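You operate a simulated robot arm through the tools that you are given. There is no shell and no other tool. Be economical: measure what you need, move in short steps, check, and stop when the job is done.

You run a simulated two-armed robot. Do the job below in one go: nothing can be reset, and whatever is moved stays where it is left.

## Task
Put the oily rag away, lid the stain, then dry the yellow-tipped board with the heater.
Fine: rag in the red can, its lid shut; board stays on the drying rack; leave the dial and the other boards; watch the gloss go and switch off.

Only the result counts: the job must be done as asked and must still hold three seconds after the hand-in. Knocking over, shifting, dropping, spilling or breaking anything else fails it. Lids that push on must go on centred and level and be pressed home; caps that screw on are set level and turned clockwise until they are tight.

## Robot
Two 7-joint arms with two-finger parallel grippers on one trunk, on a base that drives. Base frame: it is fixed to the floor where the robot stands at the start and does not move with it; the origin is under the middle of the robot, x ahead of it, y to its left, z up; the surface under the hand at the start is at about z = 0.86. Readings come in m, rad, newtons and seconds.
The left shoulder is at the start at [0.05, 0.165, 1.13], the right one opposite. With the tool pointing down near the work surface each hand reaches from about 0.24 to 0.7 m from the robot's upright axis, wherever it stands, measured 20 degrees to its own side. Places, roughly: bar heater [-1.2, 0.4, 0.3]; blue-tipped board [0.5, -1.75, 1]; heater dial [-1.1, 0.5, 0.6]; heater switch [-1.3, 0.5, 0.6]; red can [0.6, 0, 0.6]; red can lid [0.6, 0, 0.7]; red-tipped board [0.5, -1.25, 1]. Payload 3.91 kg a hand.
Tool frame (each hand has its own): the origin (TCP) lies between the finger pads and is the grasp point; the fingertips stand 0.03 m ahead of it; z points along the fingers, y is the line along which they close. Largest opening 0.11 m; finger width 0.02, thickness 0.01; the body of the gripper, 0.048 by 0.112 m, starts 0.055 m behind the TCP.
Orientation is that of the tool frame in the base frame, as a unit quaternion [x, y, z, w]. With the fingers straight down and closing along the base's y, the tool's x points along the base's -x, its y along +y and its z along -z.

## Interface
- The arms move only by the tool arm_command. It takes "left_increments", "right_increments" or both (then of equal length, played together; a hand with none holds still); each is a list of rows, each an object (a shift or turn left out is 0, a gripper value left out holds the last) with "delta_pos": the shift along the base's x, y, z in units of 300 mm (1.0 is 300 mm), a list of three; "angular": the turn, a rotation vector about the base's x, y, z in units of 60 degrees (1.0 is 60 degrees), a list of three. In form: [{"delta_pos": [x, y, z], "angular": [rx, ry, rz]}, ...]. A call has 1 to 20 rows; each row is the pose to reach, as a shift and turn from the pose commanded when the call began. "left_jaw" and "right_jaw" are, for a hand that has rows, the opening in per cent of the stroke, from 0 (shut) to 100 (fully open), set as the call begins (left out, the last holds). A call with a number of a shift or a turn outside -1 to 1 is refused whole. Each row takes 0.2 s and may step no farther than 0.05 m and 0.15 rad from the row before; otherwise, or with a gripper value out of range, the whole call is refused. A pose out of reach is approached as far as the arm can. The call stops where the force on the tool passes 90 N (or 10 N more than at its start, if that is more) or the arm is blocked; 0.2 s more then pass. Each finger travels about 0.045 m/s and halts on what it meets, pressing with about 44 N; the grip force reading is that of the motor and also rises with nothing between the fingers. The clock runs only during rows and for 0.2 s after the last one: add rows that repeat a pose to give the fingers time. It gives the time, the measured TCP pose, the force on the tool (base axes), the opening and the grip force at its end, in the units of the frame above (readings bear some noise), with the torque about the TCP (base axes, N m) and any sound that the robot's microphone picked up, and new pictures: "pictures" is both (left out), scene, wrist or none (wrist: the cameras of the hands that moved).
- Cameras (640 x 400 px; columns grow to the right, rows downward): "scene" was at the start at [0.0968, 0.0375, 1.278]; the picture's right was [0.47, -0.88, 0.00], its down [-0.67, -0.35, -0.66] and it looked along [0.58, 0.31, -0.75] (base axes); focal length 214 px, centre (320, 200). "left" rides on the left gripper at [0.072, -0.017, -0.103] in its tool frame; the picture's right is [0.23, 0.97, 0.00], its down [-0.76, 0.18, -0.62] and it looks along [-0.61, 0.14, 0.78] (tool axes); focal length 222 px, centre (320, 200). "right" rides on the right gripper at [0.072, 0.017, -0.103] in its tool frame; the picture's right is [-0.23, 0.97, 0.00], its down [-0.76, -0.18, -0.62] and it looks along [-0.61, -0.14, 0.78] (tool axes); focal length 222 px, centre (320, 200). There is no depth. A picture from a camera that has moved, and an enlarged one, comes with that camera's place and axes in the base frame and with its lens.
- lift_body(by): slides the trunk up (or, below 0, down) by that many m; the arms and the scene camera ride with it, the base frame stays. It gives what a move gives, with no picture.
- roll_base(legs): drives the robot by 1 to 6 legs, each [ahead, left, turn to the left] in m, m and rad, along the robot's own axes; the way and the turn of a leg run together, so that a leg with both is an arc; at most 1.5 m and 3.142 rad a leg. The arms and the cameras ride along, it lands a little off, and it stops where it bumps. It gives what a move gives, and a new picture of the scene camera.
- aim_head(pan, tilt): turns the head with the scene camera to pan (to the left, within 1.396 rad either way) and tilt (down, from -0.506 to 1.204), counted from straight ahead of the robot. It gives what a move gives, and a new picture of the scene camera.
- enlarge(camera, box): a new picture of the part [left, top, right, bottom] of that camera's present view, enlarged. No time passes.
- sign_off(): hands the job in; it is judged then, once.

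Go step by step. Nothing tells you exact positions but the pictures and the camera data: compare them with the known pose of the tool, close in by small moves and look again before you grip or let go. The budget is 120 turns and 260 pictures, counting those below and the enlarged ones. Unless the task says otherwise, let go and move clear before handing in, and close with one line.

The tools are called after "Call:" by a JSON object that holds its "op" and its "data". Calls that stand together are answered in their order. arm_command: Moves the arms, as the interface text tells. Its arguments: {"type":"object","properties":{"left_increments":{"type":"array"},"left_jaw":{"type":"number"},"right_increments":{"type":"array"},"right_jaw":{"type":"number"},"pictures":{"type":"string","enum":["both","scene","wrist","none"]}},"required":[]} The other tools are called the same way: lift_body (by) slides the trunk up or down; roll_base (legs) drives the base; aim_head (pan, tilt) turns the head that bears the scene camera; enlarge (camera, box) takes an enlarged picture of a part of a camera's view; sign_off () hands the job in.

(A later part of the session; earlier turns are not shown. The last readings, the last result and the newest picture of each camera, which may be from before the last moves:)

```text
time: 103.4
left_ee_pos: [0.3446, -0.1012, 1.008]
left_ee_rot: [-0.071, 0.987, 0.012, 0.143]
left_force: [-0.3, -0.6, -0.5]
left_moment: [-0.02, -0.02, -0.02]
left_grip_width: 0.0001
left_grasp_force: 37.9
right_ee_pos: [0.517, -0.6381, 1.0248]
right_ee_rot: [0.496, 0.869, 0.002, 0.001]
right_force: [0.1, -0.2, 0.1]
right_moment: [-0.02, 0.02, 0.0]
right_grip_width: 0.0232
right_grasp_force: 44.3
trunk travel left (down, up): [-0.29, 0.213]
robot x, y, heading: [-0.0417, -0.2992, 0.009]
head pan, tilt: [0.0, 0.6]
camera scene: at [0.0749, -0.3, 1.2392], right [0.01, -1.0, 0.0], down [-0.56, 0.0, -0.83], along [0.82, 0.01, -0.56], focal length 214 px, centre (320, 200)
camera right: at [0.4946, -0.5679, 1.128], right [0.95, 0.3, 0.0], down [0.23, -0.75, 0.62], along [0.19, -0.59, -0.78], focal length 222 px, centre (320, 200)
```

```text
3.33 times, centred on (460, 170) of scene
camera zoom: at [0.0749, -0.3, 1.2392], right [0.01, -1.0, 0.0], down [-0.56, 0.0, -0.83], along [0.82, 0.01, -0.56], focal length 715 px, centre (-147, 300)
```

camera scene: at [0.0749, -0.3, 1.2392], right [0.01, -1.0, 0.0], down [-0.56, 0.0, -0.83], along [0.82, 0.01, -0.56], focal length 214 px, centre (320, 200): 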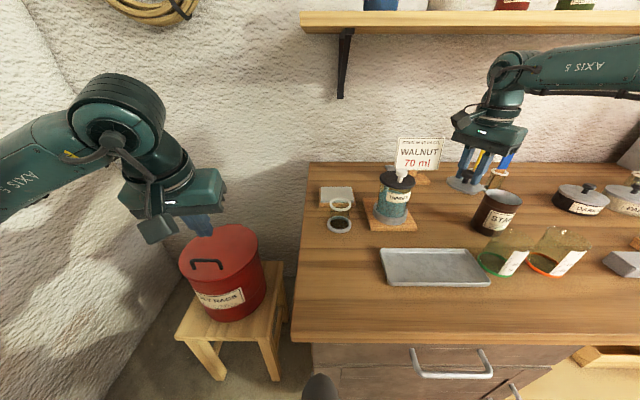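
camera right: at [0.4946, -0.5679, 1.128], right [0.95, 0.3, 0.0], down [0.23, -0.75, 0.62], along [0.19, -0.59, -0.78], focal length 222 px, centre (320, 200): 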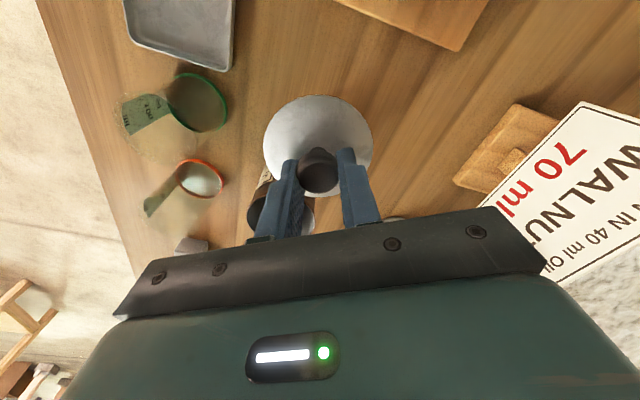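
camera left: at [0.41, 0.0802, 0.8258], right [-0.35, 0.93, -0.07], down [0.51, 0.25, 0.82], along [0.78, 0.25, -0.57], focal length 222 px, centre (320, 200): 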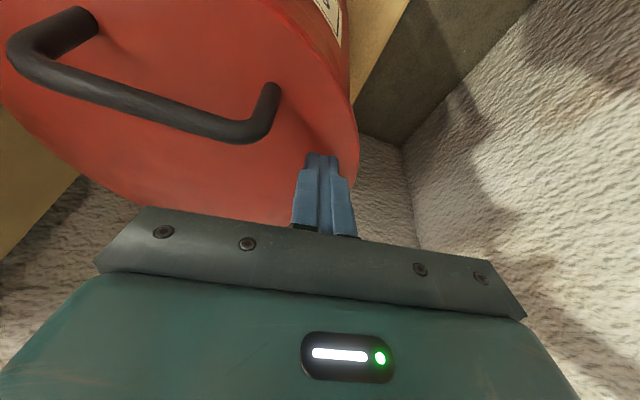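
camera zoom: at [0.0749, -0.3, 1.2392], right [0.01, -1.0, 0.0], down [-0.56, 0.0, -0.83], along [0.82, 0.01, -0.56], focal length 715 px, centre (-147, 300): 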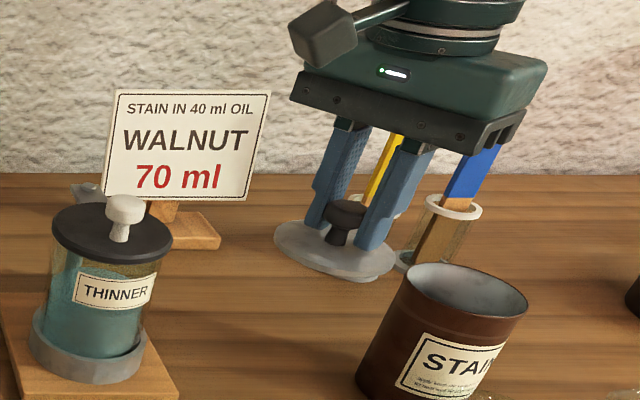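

The lid hangs level. I move it over the stain can at about 3 cm clearance and check alignment.

Call:
{"op": "arm_command", "data": {"right_increments": [{"delta_pos": [0, 0, 0.05]}, {"delta_pos": [-0.02, -0.12, 0.05]}, {"delta_pos": [-0.04, -0.24, 0.05]}, {"delta_pos": [-0.047, -0.3, 0.05]}, {"delta_pos": [-0.047, -0.3, 0.05]}], "pictures": "none"}}

Call:
{"op": "enlarge", "data": {"camera": "scene", "box": [420, 130, 560, 250]}}

Call:
{"op": "enlarge", "data": {"camera": "right", "box": [200, 80, 440, 240]}}

```text
time: 104.6
left_ee_pos: [0.3446, -0.101, 1.0076]
left_ee_rot: [-0.072, 0.987, 0.012, 0.144]
left_force: [-0.1, -0.9, 0.1]
left_moment: [0.02, 0.02, 0.03]
left_grip_width: 0.0002
left_grasp_force: 38.5
right_ee_pos: [0.5035, -0.7295, 1.0379]
right_ee_rot: [0.496, 0.868, 0.002, 0.001]
right_force: [-0.2, 0.1, -0.7]
right_moment: [0.02, -0.01, 0.01]
right_grip_width: 0.0234
right_grasp_force: 43.9
trunk travel left (down, up): [-0.29, 0.213]
robot x, y, heading: [-0.0444, -0.3023, 0.011]
head pan, tilt: [0.0, 0.6]
```

```text
3.33 times, centred on (490, 190) of scene
camera zoom: at [0.0749, -0.2999, 1.2392], right [0.01, -1.0, 0.0], down [-0.56, 0.0, -0.83], along [0.83, 0.01, -0.56], focal length 715 px, centre (-247, 233)
```

zoom: 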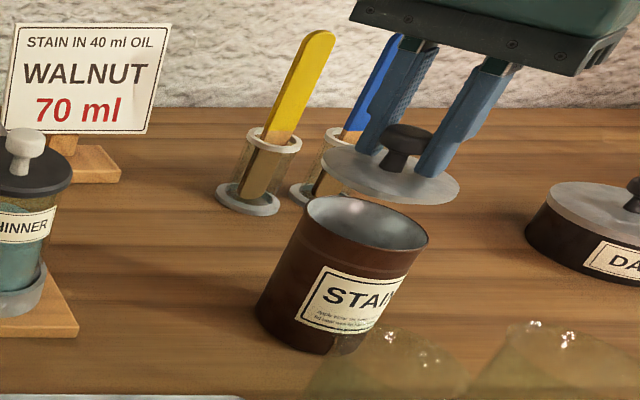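

```text
2.50 times, centred on (320, 160) of right
camera zoom: at [0.4804, -0.6588, 1.1418], right [0.95, 0.3, 0.0], down [0.23, -0.75, 0.62], along [0.19, -0.59, -0.78], focal length 555 px, centre (320, 300)
```

zoom: 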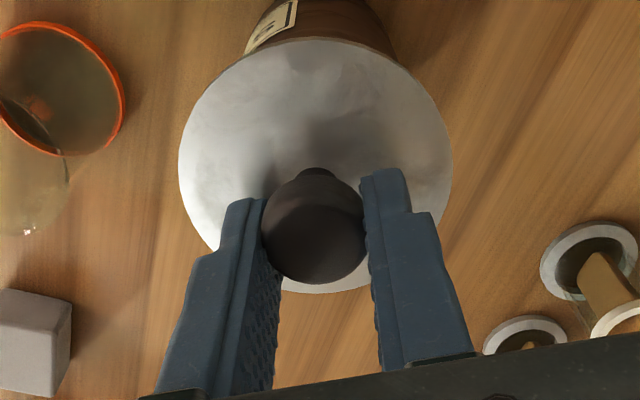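

Lid and can centres agree within ~2 mm. I lower gently until contact.

Call:
{"op": "arm_command", "data": {"right_increments": [{"delta_pos": [0, 0, -0.04]}, {"delta_pos": [0, 0, -0.07]}, {"delta_pos": [0, 0, -0.09]}, {"delta_pos": [0, 0, -0.1]}, {"delta_pos": [0, 0, -0.11]}], "pictures": "none"}}

Call:
{"op": "enlarge", "data": {"camera": "scene", "box": [420, 130, 560, 250]}}

```text
time: 105.8
left_ee_pos: [0.3447, -0.1015, 1.0076]
left_ee_rot: [-0.072, 0.987, 0.011, 0.144]
left_force: [-0.1, 0.9, 0.1]
left_moment: [0.02, 0.02, -0.02]
left_grip_width: 0.0002
left_grasp_force: 37.4
right_ee_pos: [0.503, -0.7271, 1.0048]
right_ee_rot: [0.496, 0.868, 0.001, 0.001]
right_force: [0.0, 0.5, -0.9]
right_moment: [0.0, 0.01, -0.01]
right_grip_width: 0.0231
right_grasp_force: 44.1
trunk travel left (down, up): [-0.29, 0.213]
robot x, y, heading: [-0.0364, -0.304, 0.01]
head pan, tilt: [0.0, 0.6]
```

```text
3.33 times, centred on (490, 190) of scene
camera zoom: at [0.0749, -0.3, 1.2392], right [0.01, -1.0, 0.0], down [-0.56, 0.0, -0.83], along [0.83, 0.01, -0.56], focal length 715 px, centre (-247, 233)
```

zoom: 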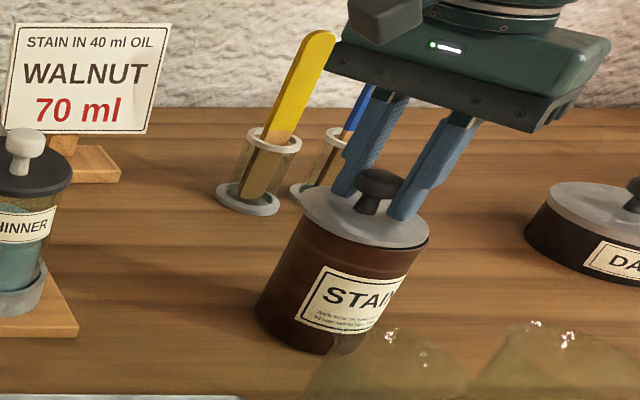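

The lid is nearly on the rim, about 2 mm left of centre. I correct and lower on until force builds.

Call:
{"op": "arm_command", "data": {"right_increments": [{"delta_pos": [0, -0.008, 0]}, {"delta_pos": [0, -0.008, -0.01]}, {"delta_pos": [0, -0.008, -0.02]}], "pictures": "none"}}

Call:
{"op": "enlarge", "data": {"camera": "scene", "box": [450, 150, 530, 230]}}

```text
time: 106.6
left_ee_pos: [0.3434, -0.1009, 1.0084]
left_ee_rot: [-0.072, 0.987, 0.01, 0.145]
left_force: [-0.3, -0.7, -0.3]
left_moment: [-0.02, -0.01, 0.0]
left_grip_width: 0.0
left_grasp_force: 37.2
right_ee_pos: [0.5039, -0.7296, 1.002]
right_ee_rot: [0.497, 0.868, 0.003, 0.004]
right_force: [-0.8, -1.5, 22.9]
right_moment: [0.41, 0.38, 0.05]
right_grip_width: 0.0234
right_grasp_force: 44.8
trunk travel left (down, up): [-0.29, 0.213]
robot x, y, heading: [-0.0432, -0.3001, 0.007]
head pan, tilt: [0.0, 0.6]
```

```text
5.00 times, centred on (490, 190) of scene
camera zoom: at [0.0729, -0.2987, 1.2398], right [0.01, -1.0, 0.0], down [-0.56, -0.01, -0.83], along [0.83, 0.01, -0.56], focal length 1072 px, centre (-530, 250)
```

zoom: 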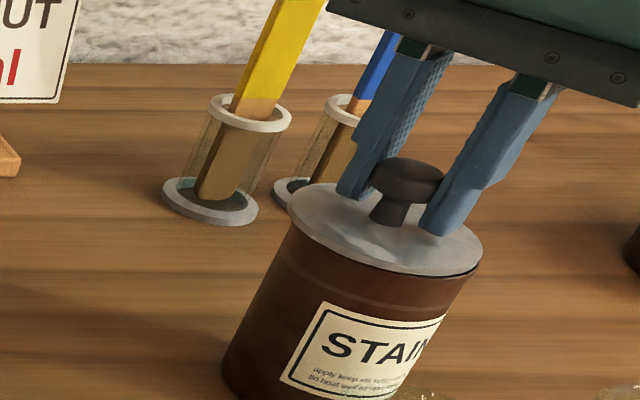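

Contact at 23 N, lid well centred. I press on further in 1.5 mm steps.

Call:
{"op": "arm_command", "data": {"right_increments": [{"delta_pos": [0, 0, -0.005]}, {"delta_pos": [0, 0, -0.01]}, {"delta_pos": [0, 0, -0.015]}, {"delta_pos": [0, 0, -0.02]}, {"delta_pos": [0, 0, -0.02]}], "pictures": "none"}}

Call:
{"op": "enlarge", "data": {"camera": "scene", "box": [450, 150, 530, 230]}}

```text
time: 107.8
left_ee_pos: [0.3429, -0.0981, 1.0087]
left_ee_rot: [-0.072, 0.987, 0.009, 0.146]
left_force: [-1.0, -0.7, -0.1]
left_moment: [0.03, 0.0, 0.0]
left_grip_width: 0.0001
left_grasp_force: 37.4
right_ee_pos: [0.5021, -0.7289, 1.0015]
right_ee_rot: [0.497, 0.868, 0.005, 0.009]
right_force: [1.0, -1.4, 44.8]
right_moment: [0.83, 0.43, 0.05]
right_grip_width: 0.0231
right_grasp_force: 43.5
trunk travel left (down, up): [-0.29, 0.213]
robot x, y, heading: [-0.0383, -0.3029, 0.012]
head pan, tilt: [0.0, 0.6]
```

```text
5.00 times, centred on (490, 190) of scene
camera zoom: at [0.0712, -0.2972, 1.2398], right [0.01, -1.0, 0.0], down [-0.56, -0.01, -0.83], along [0.83, 0.01, -0.56], focal length 1072 px, centre (-530, 250)
```

zoom: 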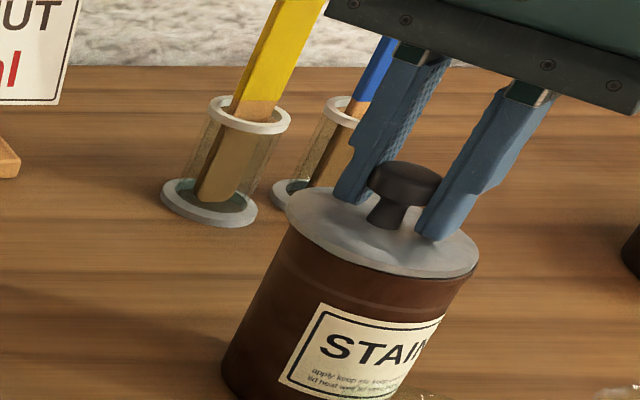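

45 N and not moving further. I press harder, to near 80 N.

Call:
{"op": "arm_command", "data": {"right_increments": [{"delta_pos": [0, 0, -0.01]}, {"delta_pos": [0, 0, -0.02]}, {"delta_pos": [0, 0, -0.03]}, {"delta_pos": [0, 0, -0.036]}, {"delta_pos": [0, 0, -0.036]}], "pictures": "none"}}

Call:
{"op": "enlarge", "data": {"camera": "scene", "box": [450, 150, 530, 230]}}

```text
time: 109.0
left_ee_pos: [0.3398, -0.0975, 1.0091]
left_ee_rot: [-0.072, 0.986, 0.009, 0.147]
left_force: [-0.3, 1.1, -0.4]
left_moment: [0.01, 0.01, -0.01]
left_grip_width: 0.0002
left_grasp_force: 38.1
right_ee_pos: [0.5015, -0.7282, 0.9984]
right_ee_rot: [0.497, 0.867, 0.009, 0.016]
right_force: [-4.4, -5.8, 74.7]
right_moment: [0.91, 1.45, 0.18]
right_grip_width: 0.0237
right_grasp_force: 44.1
trunk travel left (down, up): [-0.29, 0.213]
robot x, y, heading: [-0.0385, -0.2982, 0.005]
head pan, tilt: [0.0, 0.6]
```

```text
5.00 times, centred on (490, 190) of scene
camera zoom: at [0.0681, -0.2957, 1.2403], right [0.01, -1.0, 0.0], down [-0.56, -0.01, -0.83], along [0.83, 0.0, -0.56], focal length 1072 px, centre (-530, 250)
```

zoom: 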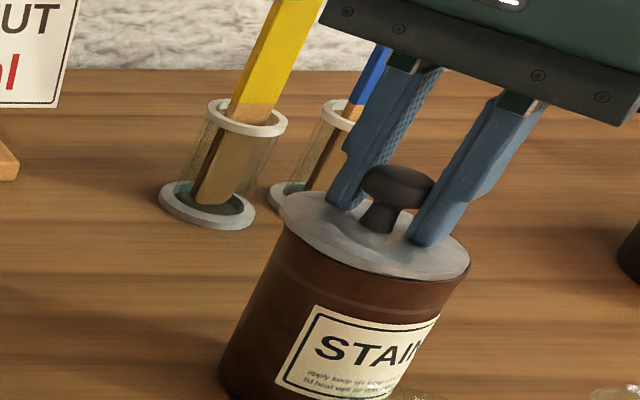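

The lid went down ~3 mm more at 75 N. I relax the force, release the knob, rise a little and inspect.

Call:
{"op": "arm_command", "data": {"right_increments": [{"delta_pos": [0, 0, 0.03]}, {"delta_pos": [0, 0, 0.05]}, {"delta_pos": [0, 0, 0.06]}], "pictures": "none"}}

Call:
{"op": "arm_command", "data": {"right_increments": [{}, {}, {}, {"delta_pos": [0, 0, 0.1]}, {"delta_pos": [0, 0, 0.2]}, {"delta_pos": [0, 0, 0.2]}], "right_jaw": 50, "pictures": "none"}}

Call:
{"op": "enlarge", "data": {"camera": "scene", "box": [450, 150, 530, 230]}}

Call:
{"op": "enlarge", "data": {"camera": "right", "box": [220, 60, 420, 190]}}

```text
time: 109.8
left_ee_pos: [0.3441, -0.0993, 1.0075]
left_ee_rot: [-0.072, 0.987, 0.01, 0.143]
left_force: [-0.8, 0.1, 1.1]
left_moment: [-0.03, 0.0, -0.01]
left_grip_width: 0.0004
left_grasp_force: 38.0
right_ee_pos: [0.5027, -0.7297, 0.9993]
right_ee_rot: [0.496, 0.868, 0.001, 0.001]
right_force: [4.0, 0.6, 14.7]
right_moment: [0.48, -0.37, -0.11]
right_grip_width: 0.0232
right_grasp_force: 43.8
trunk travel left (down, up): [-0.29, 0.213]
robot x, y, heading: [-0.043, -0.299, 0.011]
head pan, tilt: [0.0, 0.6]
```

```text
time: 111.2
left_ee_pos: [0.3449, -0.101, 1.0071]
left_ee_rot: [-0.072, 0.987, 0.012, 0.144]
left_force: [-0.2, -0.1, 0.3]
left_moment: [0.01, 0.0, -0.01]
left_grip_width: 0.0
left_grasp_force: 37.8
right_ee_pos: [0.5021, -0.7296, 1.0586]
right_ee_rot: [0.496, 0.868, 0.001, 0.001]
right_force: [-0.4, -0.1, -0.3]
right_moment: [0.0, 0.01, -0.02]
right_grip_width: 0.0549
right_grasp_force: 0.1
trunk travel left (down, up): [-0.29, 0.213]
robot x, y, heading: [-0.0407, -0.3049, 0.009]
head pan, tilt: [0.0, 0.6]
```

```text
5.00 times, centred on (490, 190) of scene
camera zoom: at [0.0749, -0.3, 1.2392], right [0.01, -1.0, 0.0], down [-0.56, 0.0, -0.83], along [0.83, 0.01, -0.56], focal length 1072 px, centre (-530, 250)
```

zoom: 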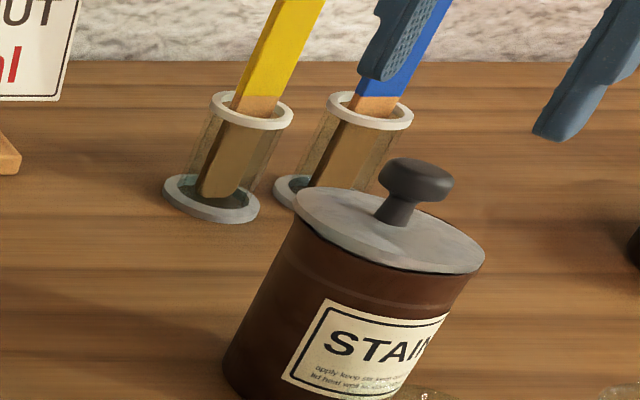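

```text
3.08 times, centred on (320, 125) of right
camera zoom: at [0.4799, -0.6593, 1.1619], right [0.95, 0.3, 0.0], down [0.23, -0.75, 0.62], along [0.19, -0.59, -0.78], focal length 684 px, centre (320, 431)
```

zoom: 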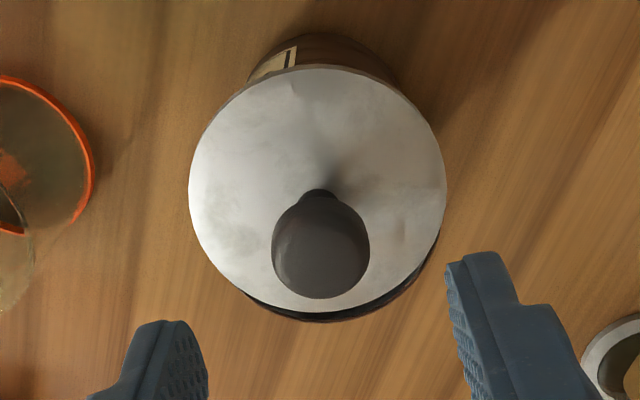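

The lid seems shifted ~3–5 mm toward +y. I look at it at higher magnification.

Call:
{"op": "enlarge", "data": {"camera": "scene", "box": [475, 175, 515, 210]}}

Call:
{"op": "enlarge", "data": {"camera": "right", "box": [265, 70, 375, 170]}}

```text
11.43 times, centred on (495, 192) of scene
camera zoom: at [0.0749, -0.3, 1.2392], right [0.01, -1.0, 0.0], down [-0.56, 0.0, -0.83], along [0.83, 0.01, -0.56], focal length 2451 px, centre (-1680, 286)
```

zoom: 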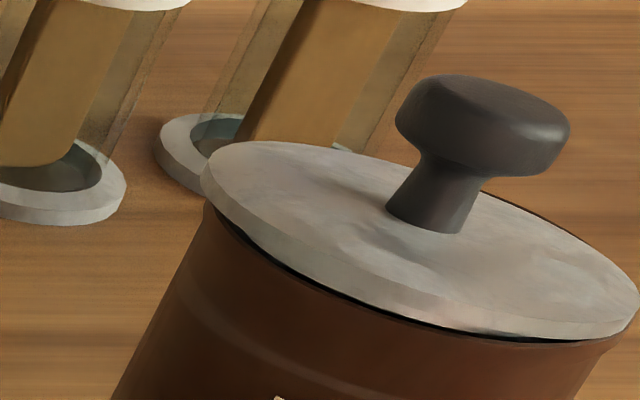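

```text
4.00 times, centred on (320, 120) of right
camera zoom: at [0.4799, -0.6593, 1.1619], right [0.95, 0.3, 0.0], down [0.23, -0.75, 0.62], along [0.19, -0.59, -0.78], focal length 888 px, centre (320, 520)
```

zoom: 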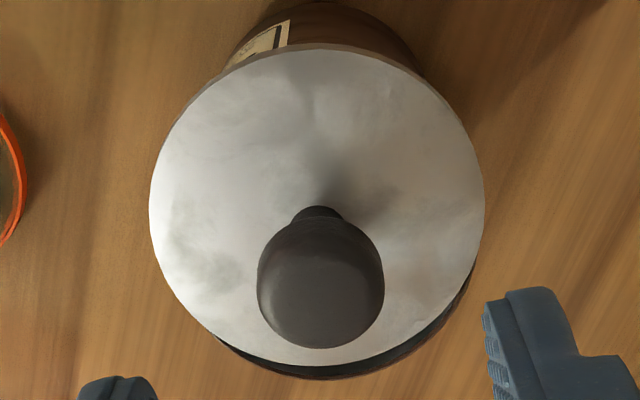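

The lid rests off-centre by about 4 mm (its far -y rim shows). I regrip the knob more centrally to reseat it.

Call:
{"op": "arm_command", "data": {"right_increments": [{"delta_pos": [-0.008, 0.018, 0]}, {"delta_pos": [-0.008, 0.018, -0.1]}, {"delta_pos": [-0.008, 0.018, -0.19]}, {"delta_pos": [-0.008, 0.018, -0.19]}], "right_jaw": 50, "pictures": "none"}}

Call:
{"op": "enlarge", "data": {"camera": "right", "box": [220, 80, 420, 210]}}

```text
time: 112.2
left_ee_pos: [0.3448, -0.102, 1.0087]
left_ee_rot: [-0.071, 0.987, 0.011, 0.144]
left_force: [-0.6, 0.0, -0.3]
left_moment: [0.06, 0.0, 0.0]
left_grip_width: 0.0003
left_grasp_force: 37.3
right_ee_pos: [0.5013, -0.7243, 1.0024]
right_ee_rot: [0.496, 0.868, 0.002, 0.001]
right_force: [0.7, -0.9, -0.9]
right_moment: [-0.01, -0.01, -0.03]
right_grip_width: 0.0553
right_grasp_force: 0.1
trunk travel left (down, up): [-0.29, 0.213]
robot x, y, heading: [-0.0417, -0.3035, 0.007]
head pan, tilt: [0.0, 0.6]
```

```text
3.08 times, centred on (320, 145) of right
camera zoom: at [0.4779, -0.6546, 1.1061], right [0.95, 0.3, 0.0], down [0.23, -0.75, 0.62], along [0.19, -0.59, -0.78], focal length 684 px, centre (320, 369)
```

zoom: 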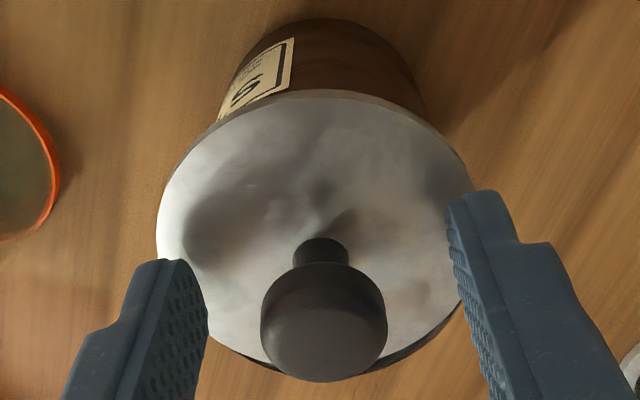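

By consistent geometry the lid still sits on top of the rim, unseated. I grip the knob (now central), lift 1 cm, shift partway and compare at high zoom.

Call:
{"op": "arm_command", "data": {"right_increments": [{}, {}, {}, {}], "right_jaw": 0, "pictures": "none"}}

Call:
{"op": "arm_command", "data": {"right_increments": [{"delta_pos": [0, 0, 0.02]}, {"delta_pos": [0, 0, 0.04]}, {"delta_pos": [0.007, -0.013, 0.05]}, {"delta_pos": [0.007, -0.013, 0.05]}], "pictures": "none"}}

Call:
{"op": "enlarge", "data": {"camera": "scene", "box": [465, 165, 520, 213]}}

Call:
{"op": "enlarge", "data": {"camera": "right", "box": [240, 80, 400, 190]}}

```text
time: 113.2
left_ee_pos: [0.3455, -0.1011, 1.0072]
left_ee_rot: [-0.072, 0.987, 0.011, 0.144]
left_force: [0.2, 0.4, 0.5]
left_moment: [-0.03, 0.02, 0.01]
left_grip_width: 0.0002
left_grasp_force: 37.6
right_ee_pos: [0.5002, -0.7255, 1.002]
right_ee_rot: [0.497, 0.868, 0.002, 0.001]
right_force: [0.2, 0.4, 0.3]
right_moment: [-0.01, 0.0, 0.04]
right_grip_width: 0.0231
right_grasp_force: 44.0
trunk travel left (down, up): [-0.29, 0.213]
robot x, y, heading: [-0.0434, -0.3045, 0.011]
head pan, tilt: [0.0, 0.6]
```

```text
time: 114.2
left_ee_pos: [0.3435, -0.1015, 1.0071]
left_ee_rot: [-0.072, 0.987, 0.011, 0.143]
left_force: [0.5, 0.5, -0.1]
left_moment: [0.01, -0.02, 0.0]
left_grip_width: 0.0
left_grasp_force: 37.6
right_ee_pos: [0.503, -0.7298, 1.0181]
right_ee_rot: [0.496, 0.868, 0.002, 0.001]
right_force: [-0.1, 0.1, -0.2]
right_moment: [0.01, -0.03, -0.01]
right_grip_width: 0.0235
right_grasp_force: 43.5
trunk travel left (down, up): [-0.29, 0.213]
robot x, y, heading: [-0.04, -0.3022, 0.006]
head pan, tilt: [0.0, 0.6]
```

```text
8.33 times, centred on (492, 189) of scene
camera zoom: at [0.0749, -0.2999, 1.2392], right [0.01, -1.0, 0.0], down [-0.56, 0.0, -0.83], along [0.83, 0.01, -0.56], focal length 1787 px, centre (-1118, 292)
```

zoom: 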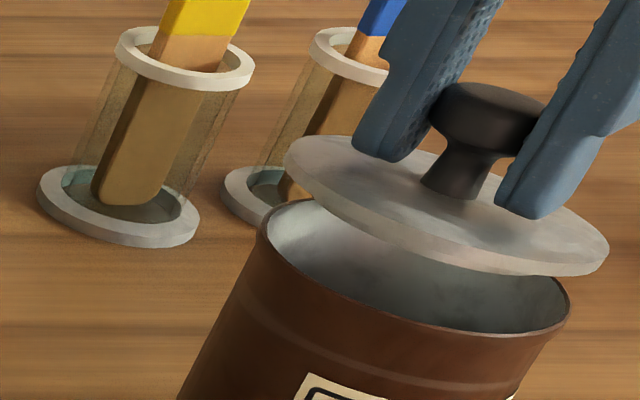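

```text
3.64 times, centred on (320, 135) of right
camera zoom: at [0.4804, -0.6586, 1.1217], right [0.95, 0.3, 0.0], down [0.23, -0.75, 0.62], along [0.19, -0.59, -0.78], focal length 808 px, centre (320, 436)
```

zoom: 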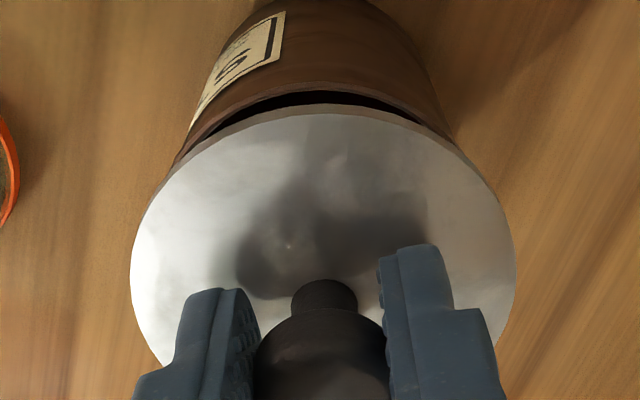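

With clear views from both cameras, the lid needs only ~2 mm more toward -y. I apply that and lower to contact.

Call:
{"op": "arm_command", "data": {"right_increments": [{"delta_pos": [0.002, -0.007, 0]}, {"delta_pos": [0.002, -0.007, -0.02]}, {"delta_pos": [0.002, -0.007, -0.04]}, {"delta_pos": [0.002, -0.007, -0.052]}, {"delta_pos": [0.002, -0.007, -0.06]}], "pictures": "none"}}

Call:
{"op": "arm_command", "data": {"right_increments": [{"delta_pos": [0, 0, -0.01]}, {"delta_pos": [0, 0, -0.02]}, {"delta_pos": [0, 0, -0.03]}, {"delta_pos": [0, 0, -0.04]}, {"delta_pos": [0, 0, -0.045]}], "pictures": "none"}}

Call:
{"op": "enlarge", "data": {"camera": "scene", "box": [465, 165, 520, 213]}}

```text
time: 115.4
left_ee_pos: [0.3445, -0.1003, 1.0072]
left_ee_rot: [-0.073, 0.987, 0.01, 0.144]
left_force: [-0.4, -0.4, 0.1]
left_moment: [-0.02, 0.01, 0.03]
left_grip_width: 0.0001
left_grasp_force: 37.9
right_ee_pos: [0.5044, -0.7303, 1.0022]
right_ee_rot: [0.497, 0.868, 0.001, 0.005]
right_force: [1.5, -1.8, 16.3]
right_moment: [-0.71, -0.33, 0.0]
right_grip_width: 0.0234
right_grasp_force: 43.7
trunk travel left (down, up): [-0.29, 0.213]
robot x, y, heading: [-0.0414, -0.3032, 0.01]
head pan, tilt: [0.0, 0.6]
```

```text
time: 116.6
left_ee_pos: [0.3403, -0.0987, 1.008]
left_ee_rot: [-0.072, 0.986, 0.011, 0.147]
left_force: [-0.4, -1.2, -0.5]
left_moment: [-0.02, -0.01, 0.02]
left_grip_width: 0.0002
left_grasp_force: 37.6
right_ee_pos: [0.5028, -0.7289, 0.9966]
right_ee_rot: [0.497, 0.867, 0.006, 0.01]
right_force: [-4.2, -1.8, 51.2]
right_moment: [-0.2, 0.0, 0.02]
right_grip_width: 0.0234
right_grasp_force: 43.8
trunk travel left (down, up): [-0.29, 0.213]
robot x, y, heading: [-0.0393, -0.3011, 0.007]
head pan, tilt: [0.0, 0.6]
heard: snap
```

```text
8.33 times, centred on (492, 189) of scene
camera zoom: at [0.07, -0.2966, 1.2401], right [0.01, -1.0, 0.0], down [-0.56, -0.01, -0.83], along [0.83, 0.0, -0.56], focal length 1787 px, centre (-1118, 292)
```

zoom: 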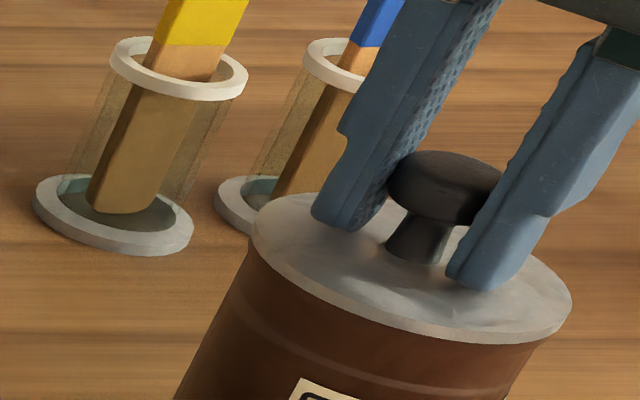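

"Snap" was heard and the lid sits flush with no gap. I relax, release the knob and rise.

Call:
{"op": "arm_command", "data": {"right_increments": [{"delta_pos": [0, 0, 0.025]}, {"delta_pos": [0, 0, 0.045]}], "pictures": "none"}}

Call:
{"op": "arm_command", "data": {"right_increments": [{}, {}, {}, {"delta_pos": [0, 0, 0.12]}, {"delta_pos": [0, 0, 0.27]}, {"delta_pos": [0, 0, 0.42]}, {"delta_pos": [0, 0, 0.57]}, {"delta_pos": [0, 0, 0.7]}], "right_jaw": 50, "pictures": "none"}}

Call:
{"op": "enlarge", "data": {"camera": "scene", "box": [450, 150, 530, 230]}}

```text
time: 117.2
left_ee_pos: [0.3443, -0.1002, 1.0069]
left_ee_rot: [-0.073, 0.987, 0.012, 0.144]
left_force: [0.1, 0.1, -0.3]
left_moment: [0.04, 0.03, -0.02]
left_grip_width: 0.0
left_grasp_force: 37.7
right_ee_pos: [0.5026, -0.7294, 0.9977]
right_ee_rot: [0.496, 0.868, 0.0, -0.001]
right_force: [1.7, 5.2, 8.0]
right_moment: [0.25, -0.43, 0.15]
right_grip_width: 0.0232
right_grasp_force: 44.0
trunk travel left (down, up): [-0.29, 0.213]
robot x, y, heading: [-0.0401, -0.3011, 0.009]
head pan, tilt: [0.0, 0.6]
```

```text
time: 119.0
left_ee_pos: [0.3446, -0.1019, 1.0078]
left_ee_rot: [-0.071, 0.987, 0.011, 0.144]
left_force: [-0.5, -0.9, 0.7]
left_moment: [0.01, 0.03, -0.03]
left_grip_width: 0.0002
left_grasp_force: 38.4
right_ee_pos: [0.4828, -0.726, 1.1889]
right_ee_rot: [0.496, 0.868, 0.001, 0.0]
right_force: [0.2, -0.1, 0.5]
right_moment: [0.05, 0.07, 0.0]
right_grip_width: 0.0548
right_grasp_force: 0.1
right hand out of reach, approached as far as the arm can: row 7, 8
trunk travel left (down, up): [-0.29, 0.213]
robot x, y, heading: [-0.0423, -0.2995, 0.013]
head pan, tilt: [0.0, 0.6]
```

```text
5.00 times, centred on (490, 190) of scene
camera zoom: at [0.0749, -0.3003, 1.2392], right [0.01, -1.0, 0.0], down [-0.56, 0.0, -0.83], along [0.83, 0.01, -0.56], focal length 1072 px, centre (-530, 250)
```

zoom: 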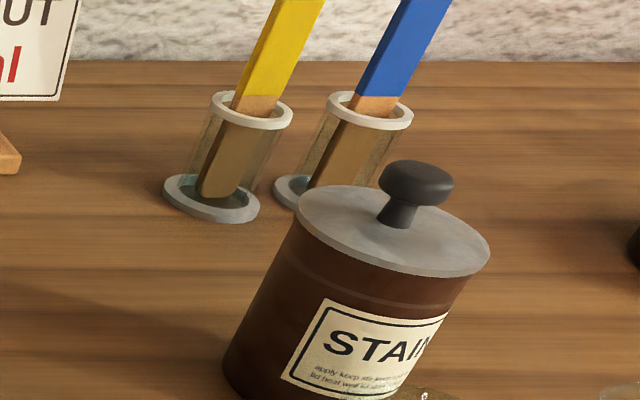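

The stain lid is seated level. Next the heater: I back off the bench, then look to the left-rear.

Call:
{"op": "roll_base", "data": {"legs": [[-0.35, 0, 0]]}}

Call:
{"op": "aim_head", "data": {"pan": 1.396, "tilt": 0.4}}

```text
time: 121.3
left_ee_pos: [-0.0035, -0.1035, 1.0082]
left_ee_rot: [-0.074, 0.987, 0.012, 0.143]
left_force: [1.0, 0.0, 0.0]
left_moment: [-0.01, 0.01, -0.03]
left_grip_width: 0.0001
left_grasp_force: 37.4
right_ee_pos: [0.1359, -0.7269, 1.1896]
right_ee_rot: [0.496, 0.868, 0.002, 0.002]
right_force: [0.3, 0.3, -0.2]
right_moment: [0.01, -0.04, 0.01]
right_grip_width: 0.055
right_grasp_force: 0.0
trunk travel left (down, up): [-0.29, 0.213]
robot x, y, heading: [-0.3879, -0.3104, 0.013]
head pan, tilt: [0.0, 0.6]
camera scene: at [-0.2726, -0.3029, 1.2392], right [0.01, -1.0, 0.0], down [-0.56, -0.01, -0.83], along [0.83, 0.01, -0.56], focal length 214 px, centre (320, 200)
```

scene: 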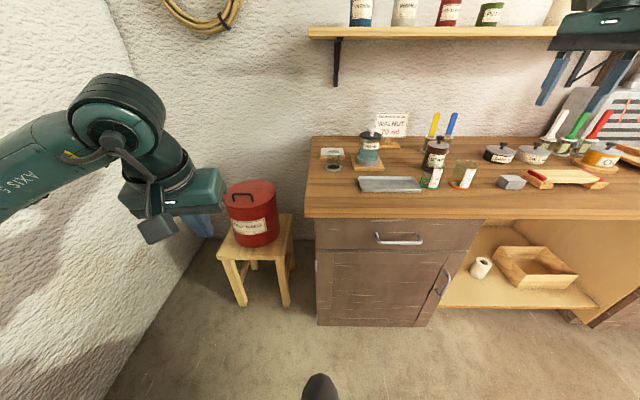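

```text
time: 122.8
left_ee_pos: [-0.0022, -0.1034, 1.0086]
left_ee_rot: [-0.073, 0.987, 0.012, 0.144]
left_force: [-0.2, 0.3, 0.4]
left_moment: [-0.01, -0.03, 0.01]
left_grip_width: 0.0
left_grasp_force: 37.8
right_ee_pos: [0.1374, -0.7269, 1.1891]
right_ee_rot: [0.495, 0.869, 0.002, 0.001]
right_force: [-0.5, 0.1, -0.8]
right_moment: [0.02, 0.0, 0.0]
right_grip_width: 0.0552
right_grasp_force: 0.2
trunk travel left (down, up): [-0.29, 0.213]
robot x, y, heading: [-0.3872, -0.3073, 0.011]
head pan, tilt: [1.396, 0.4]
camera scene: at [-0.3454, -0.2125, 1.2574], right [0.99, -0.16, 0.0], down [-0.06, -0.38, -0.92], along [0.15, 0.91, -0.39], focal length 214 px, centre (320, 200)
```

scene: 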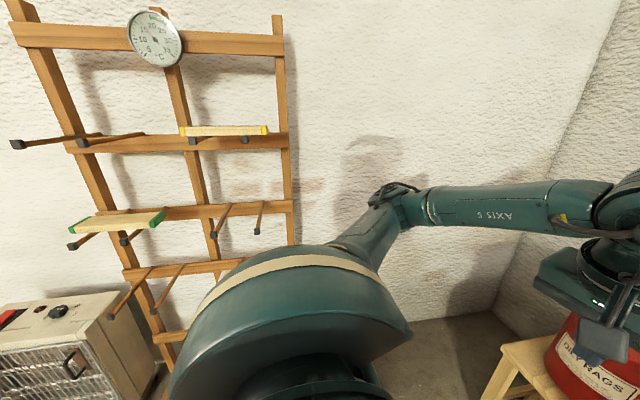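

The drying rack is on the left wall with the yellow-tipped board on upper pegs; the heater stands to its left. I turn to face that wall from further back.

Call:
{"op": "roll_base", "data": {"legs": [[-0.4, 0, 0], [0, 0, 1.57]]}}

Call:
{"op": "aim_head", "data": {"pan": 0.0, "tilt": 0.35}}

```text
time: 129.1
left_ee_pos: [-0.9916, 0.0714, 1.0075]
left_ee_rot: [0.752, -0.644, -0.11, -0.094]
left_force: [0.4, 0.2, -0.3]
left_moment: [0.0, -0.01, -0.03]
left_grip_width: 0.0001
left_grasp_force: 37.4
right_ee_pos: [-0.3676, 0.2159, 1.1879]
right_ee_rot: [-0.267, 0.964, 0.003, 0.001]
right_force: [0.1, 0.2, -0.5]
right_moment: [0.0, 0.01, 0.01]
right_grip_width: 0.055
right_grasp_force: 0.0
trunk travel left (down, up): [-0.29, 0.213]
robot x, y, heading: [-0.7877, -0.3101, 1.587]
head pan, tilt: [1.396, 0.4]
camera scene: at [-0.8805, -0.2675, 1.2574], right [0.16, 0.99, 0.0], down [0.38, -0.06, -0.92], along [-0.91, 0.14, -0.39], focal length 214 px, centre (320, 200)
```

scene: 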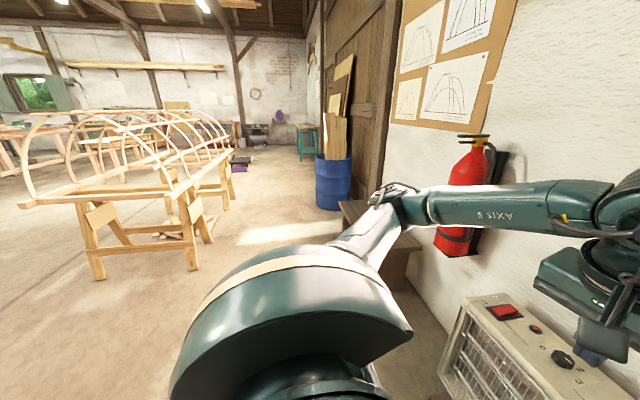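

```text
time: 130.6
left_ee_pos: [-0.9914, 0.0713, 1.0063]
left_ee_rot: [0.752, -0.643, -0.111, -0.093]
left_force: [-0.2, 1.3, 0.5]
left_moment: [0.04, -0.01, -0.03]
left_grip_width: 0.0
left_grasp_force: 37.9
right_ee_pos: [-0.3672, 0.2153, 1.1899]
right_ee_rot: [-0.267, 0.964, 0.003, 0.0]
right_force: [0.1, -0.4, 0.0]
right_moment: [0.01, 0.0, 0.04]
right_grip_width: 0.0552
right_grasp_force: 0.1
trunk travel left (down, up): [-0.29, 0.213]
robot x, y, heading: [-0.7847, -0.3111, 1.585]
head pan, tilt: [0.0, 0.351]
camera scene: at [-0.7905, -0.189, 1.2619], right [1.0, 0.02, 0.0], down [0.01, -0.34, -0.94], along [-0.02, 0.94, -0.34], focal length 214 px, centre (320, 200)
```

scene: 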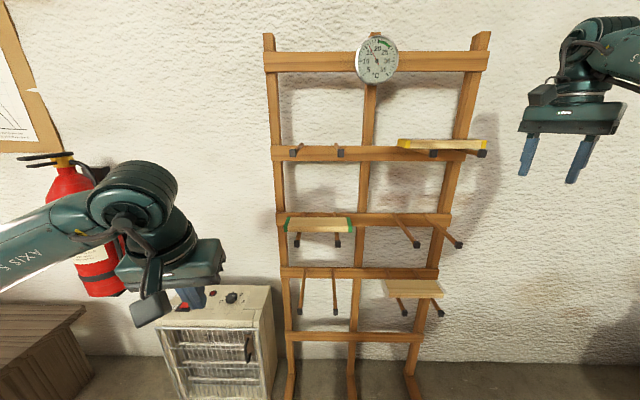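

I see the rack with boards on pegs and a thermometer, the heater on the floor to its left. I zoom in on the heater and the yellow-tipped board.

Call:
{"op": "enlarge", "data": {"camera": "scene", "box": [140, 270, 300, 400]}}

Call:
{"op": "enlarge", "data": {"camera": "scene", "box": [370, 110, 510, 200]}}

Call:
{"op": "enlarge", "data": {"camera": "scene", "box": [250, 180, 480, 330]}}

Call:
{"op": "aim_head", "data": {"pan": 0.4, "tilt": 0.9}}

```text
3.08 times, centred on (220, 335) of scene
camera zoom: at [-0.7905, -0.189, 1.2619], right [1.0, 0.02, 0.0], down [0.01, -0.34, -0.94], along [-0.02, 0.94, -0.34], focal length 660 px, centre (628, -215)
```

zoom: 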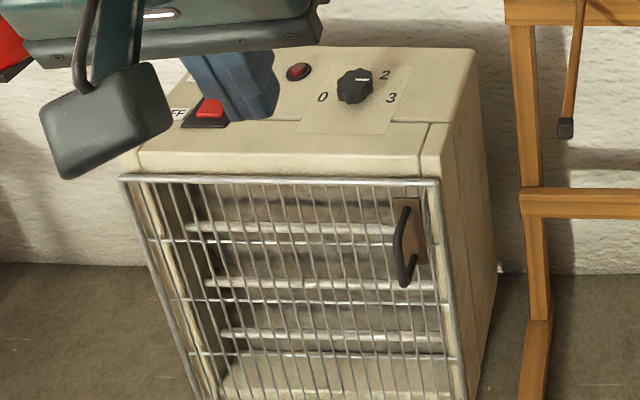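

```text
4.44 times, centred on (440, 155) of scene
camera zoom: at [-0.7905, -0.189, 1.2619], right [1.0, 0.02, 0.0], down [0.01, -0.34, -0.94], along [-0.02, 0.94, -0.34], focal length 953 px, centre (-213, 400)
```

zoom: 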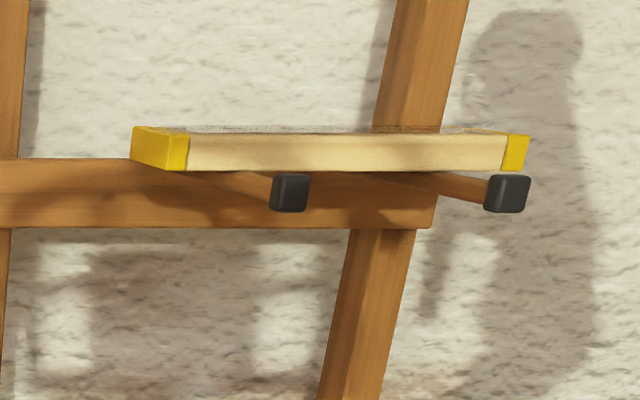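

```text
2.67 times, centred on (365, 255) of scene
camera zoom: at [-0.7905, -0.189, 1.2619], right [1.0, 0.02, 0.0], down [0.01, -0.34, -0.94], along [-0.02, 0.94, -0.34], focal length 572 px, centre (200, 53)
```

zoom: 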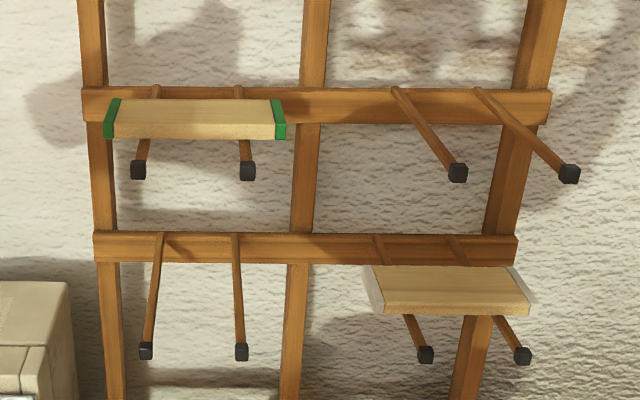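

```text
time: 131.6
left_ee_pos: [-0.9914, 0.0725, 1.0077]
left_ee_rot: [0.752, -0.644, -0.11, -0.093]
left_force: [-0.4, 0.5, 0.2]
left_moment: [0.01, -0.02, 0.03]
left_grip_width: 0.0
left_grasp_force: 37.3
right_ee_pos: [-0.3677, 0.2155, 1.1886]
right_ee_rot: [-0.267, 0.964, 0.003, 0.001]
right_force: [-0.7, -0.6, 0.0]
right_moment: [0.02, 0.0, -0.01]
right_grip_width: 0.0548
right_grasp_force: 0.0
trunk travel left (down, up): [-0.29, 0.213]
robot x, y, heading: [-0.785, -0.3149, 1.583]
head pan, tilt: [0.4, 0.901]
camera scene: at [-0.8194, -0.213, 1.2145], right [0.91, 0.4, 0.0], down [0.32, -0.72, -0.62], along [-0.25, 0.57, -0.78], focal length 214 px, centre (320, 200)
```

scene: 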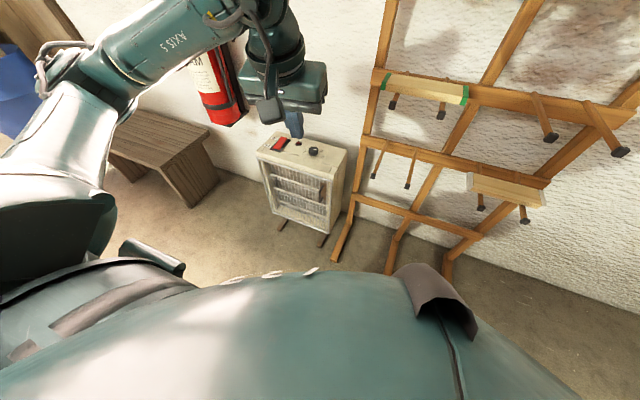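

The heater has a rocker switch, pilot lamp and dial on top, and a handle on its front. I zoom in on it from this angle, and on the board's surface.

Call:
{"op": "enlarge", "data": {"camera": "scene", "box": [235, 120, 365, 260]}}

Call:
{"op": "lift_body", "data": {"by": 0.2}}

Call:
{"op": "aim_head", "data": {"pan": -0.35, "tilt": 0.5}}

Call:
{"op": "enlarge", "data": {"camera": "scene", "box": [240, 60, 440, 220]}}

```text
2.86 times, centred on (300, 190) of scene
camera zoom: at [-0.8194, -0.213, 1.2145], right [0.91, 0.4, 0.0], down [0.32, -0.72, -0.62], along [-0.25, 0.57, -0.78], focal length 613 px, centre (377, 229)
```

zoom: 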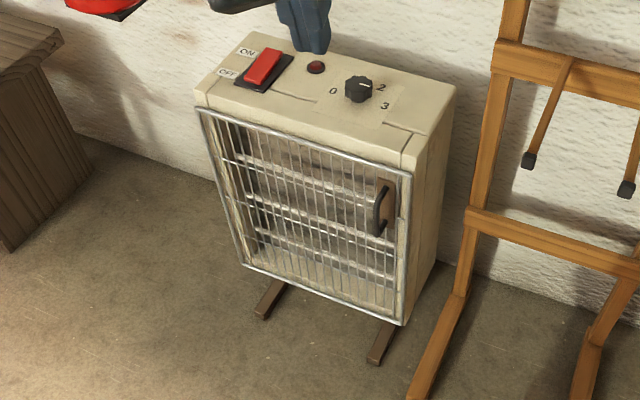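

```text
time: 133.8
left_ee_pos: [-0.9907, 0.0724, 1.2073]
left_ee_rot: [0.752, -0.644, -0.11, -0.093]
left_force: [-0.1, -0.4, -0.5]
left_moment: [0.02, -0.01, 0.0]
left_grip_width: 0.0001
left_grasp_force: 37.2
right_ee_pos: [-0.3665, 0.2161, 1.3895]
right_ee_rot: [-0.267, 0.964, 0.003, -0.001]
right_force: [0.0, 0.2, -1.1]
right_moment: [0.01, 0.01, -0.01]
right_grip_width: 0.0551
right_grasp_force: 0.1
trunk travel left (down, up): [-0.49, 0.013]
robot x, y, heading: [-0.7888, -0.3134, 1.585]
head pan, tilt: [0.4, 0.901]
```

```text
time: 134.9
left_ee_pos: [-0.9911, 0.0724, 1.2074]
left_ee_rot: [0.751, -0.644, -0.11, -0.094]
left_force: [0.1, -0.3, -0.5]
left_moment: [0.0, 0.01, -0.01]
left_grip_width: 0.0
left_grasp_force: 38.0
right_ee_pos: [-0.3672, 0.2167, 1.3897]
right_ee_rot: [-0.268, 0.963, 0.002, 0.0]
right_force: [0.4, -0.3, 0.4]
right_moment: [-0.02, -0.01, -0.03]
right_grip_width: 0.0548
right_grasp_force: 0.0
trunk travel left (down, up): [-0.49, 0.013]
robot x, y, heading: [-0.7838, -0.314, 1.586]
head pan, tilt: [-0.351, 0.499]
camera scene: at [-0.7591, -0.1961, 1.4482], right [0.94, -0.33, 0.0], down [-0.16, -0.45, -0.88], along [0.29, 0.83, -0.48], focal length 214 px, centre (320, 200)
```

scene: 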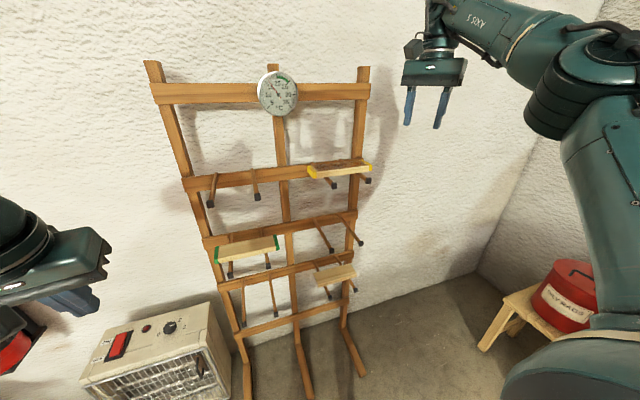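

```text
2.50 times, centred on (340, 140) of scene
camera zoom: at [-0.7591, -0.1961, 1.4482], right [0.94, -0.33, 0.0], down [-0.16, -0.45, -0.88], along [0.29, 0.83, -0.48], focal length 536 px, centre (270, 350)
```

zoom: 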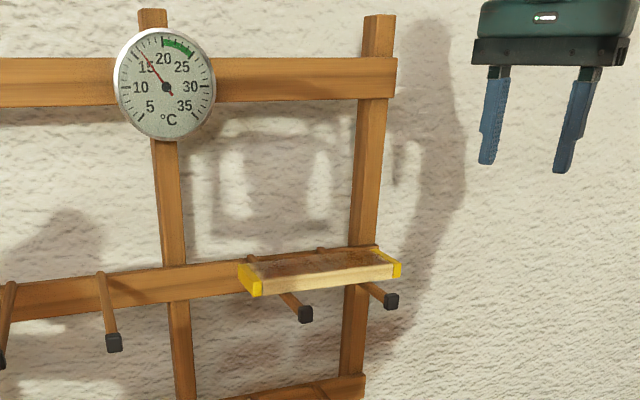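

The thermometer reads about 15 °C with a green zone at 20–25, so the heater warms the rack. I'll tuck the right hand back, drive in front of the heater, and look down at the switch.

Call:
{"op": "arm_command", "data": {"right_increments": [{"delta_pos": [0, -0.15, 0]}, {"delta_pos": [0, -0.3, 0]}, {"delta_pos": [0, -0.45, 0]}, {"delta_pos": [0, -0.6, 0]}], "pictures": "none"}}

Call:
{"op": "roll_base", "data": {"legs": [[0.13, 0.33, 0]]}}

Call:
{"op": "aim_head", "data": {"pan": 0.3, "tilt": 0.95}}

```text
time: 135.9
left_ee_pos: [-0.9907, 0.0709, 1.2067]
left_ee_rot: [0.751, -0.644, -0.11, -0.093]
left_force: [0.2, 0.5, -1.0]
left_moment: [-0.02, -0.03, -0.03]
left_grip_width: 0.0002
left_grasp_force: 37.0
right_ee_pos: [-0.3701, 0.0337, 1.3907]
right_ee_rot: [-0.266, 0.964, 0.002, -0.001]
right_force: [0.3, 0.2, 0.2]
right_moment: [-0.01, -0.01, 0.01]
right_grip_width: 0.055
right_grasp_force: 0.1
trunk travel left (down, up): [-0.49, 0.013]
robot x, y, heading: [-0.7882, -0.3103, 1.587]
head pan, tilt: [-0.351, 0.499]
```

```text
time: 139.4
left_ee_pos: [-1.3294, 0.1939, 1.2083]
left_ee_rot: [0.754, -0.641, -0.11, -0.092]
left_force: [-0.8, -0.1, 0.4]
left_moment: [0.0, -0.02, 0.05]
left_grip_width: 0.0
left_grasp_force: 37.4
right_ee_pos: [-0.7071, 0.1604, 1.3902]
right_ee_rot: [-0.27, 0.963, 0.003, 0.0]
right_force: [-0.5, 0.8, 0.3]
right_moment: [-0.01, 0.01, 0.03]
right_grip_width: 0.055
right_grasp_force: 0.1
trunk travel left (down, up): [-0.49, 0.013]
robot x, y, heading: [-1.123, -0.1922, 1.594]
head pan, tilt: [-0.351, 0.499]
camera scene: at [-1.0957, -0.0735, 1.4483], right [0.95, -0.32, 0.0], down [-0.15, -0.45, -0.88], along [0.28, 0.83, -0.48], focal length 214 px, centre (320, 200)
```

scene: 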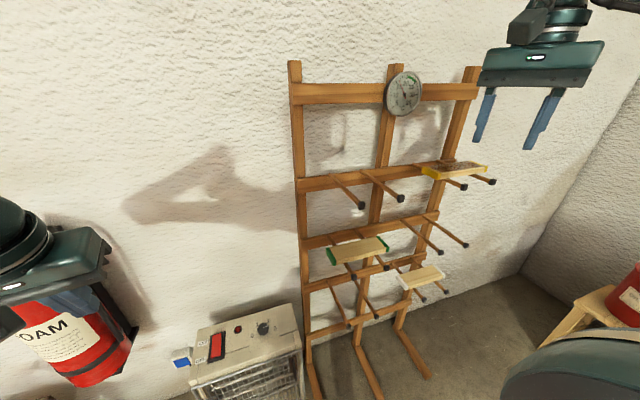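

```text
time: 140.4
left_ee_pos: [-1.3297, 0.1946, 1.207]
left_ee_rot: [0.754, -0.641, -0.111, -0.092]
left_force: [0.2, 0.1, 0.7]
left_moment: [-0.04, 0.02, -0.01]
left_grip_width: 0.0
left_grasp_force: 37.7
right_ee_pos: [-0.7072, 0.1605, 1.3898]
right_ee_rot: [-0.27, 0.963, 0.002, 0.0]
right_force: [-0.6, 0.0, 0.7]
right_moment: [-0.02, 0.02, 0.0]
right_grip_width: 0.0548
right_grasp_force: 0.0
trunk travel left (down, up): [-0.49, 0.013]
robot x, y, heading: [-1.122, -0.1876, 1.595]
head pan, tilt: [0.3, 0.949]
camera scene: at [-1.1478, -0.0908, 1.4108], right [0.95, 0.32, 0.0], down [0.26, -0.77, -0.58], along [-0.19, 0.55, -0.81], focal length 214 px, centre (320, 200)
```

scene: 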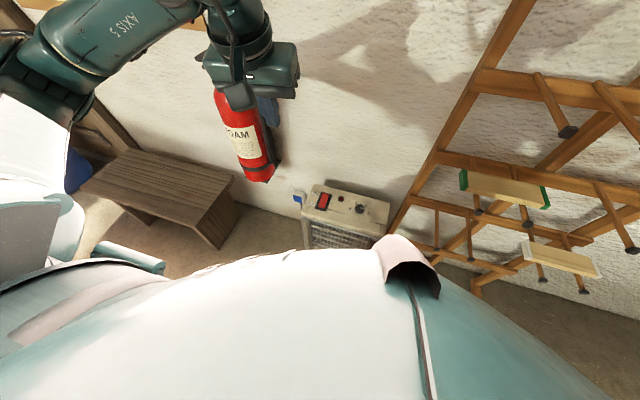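

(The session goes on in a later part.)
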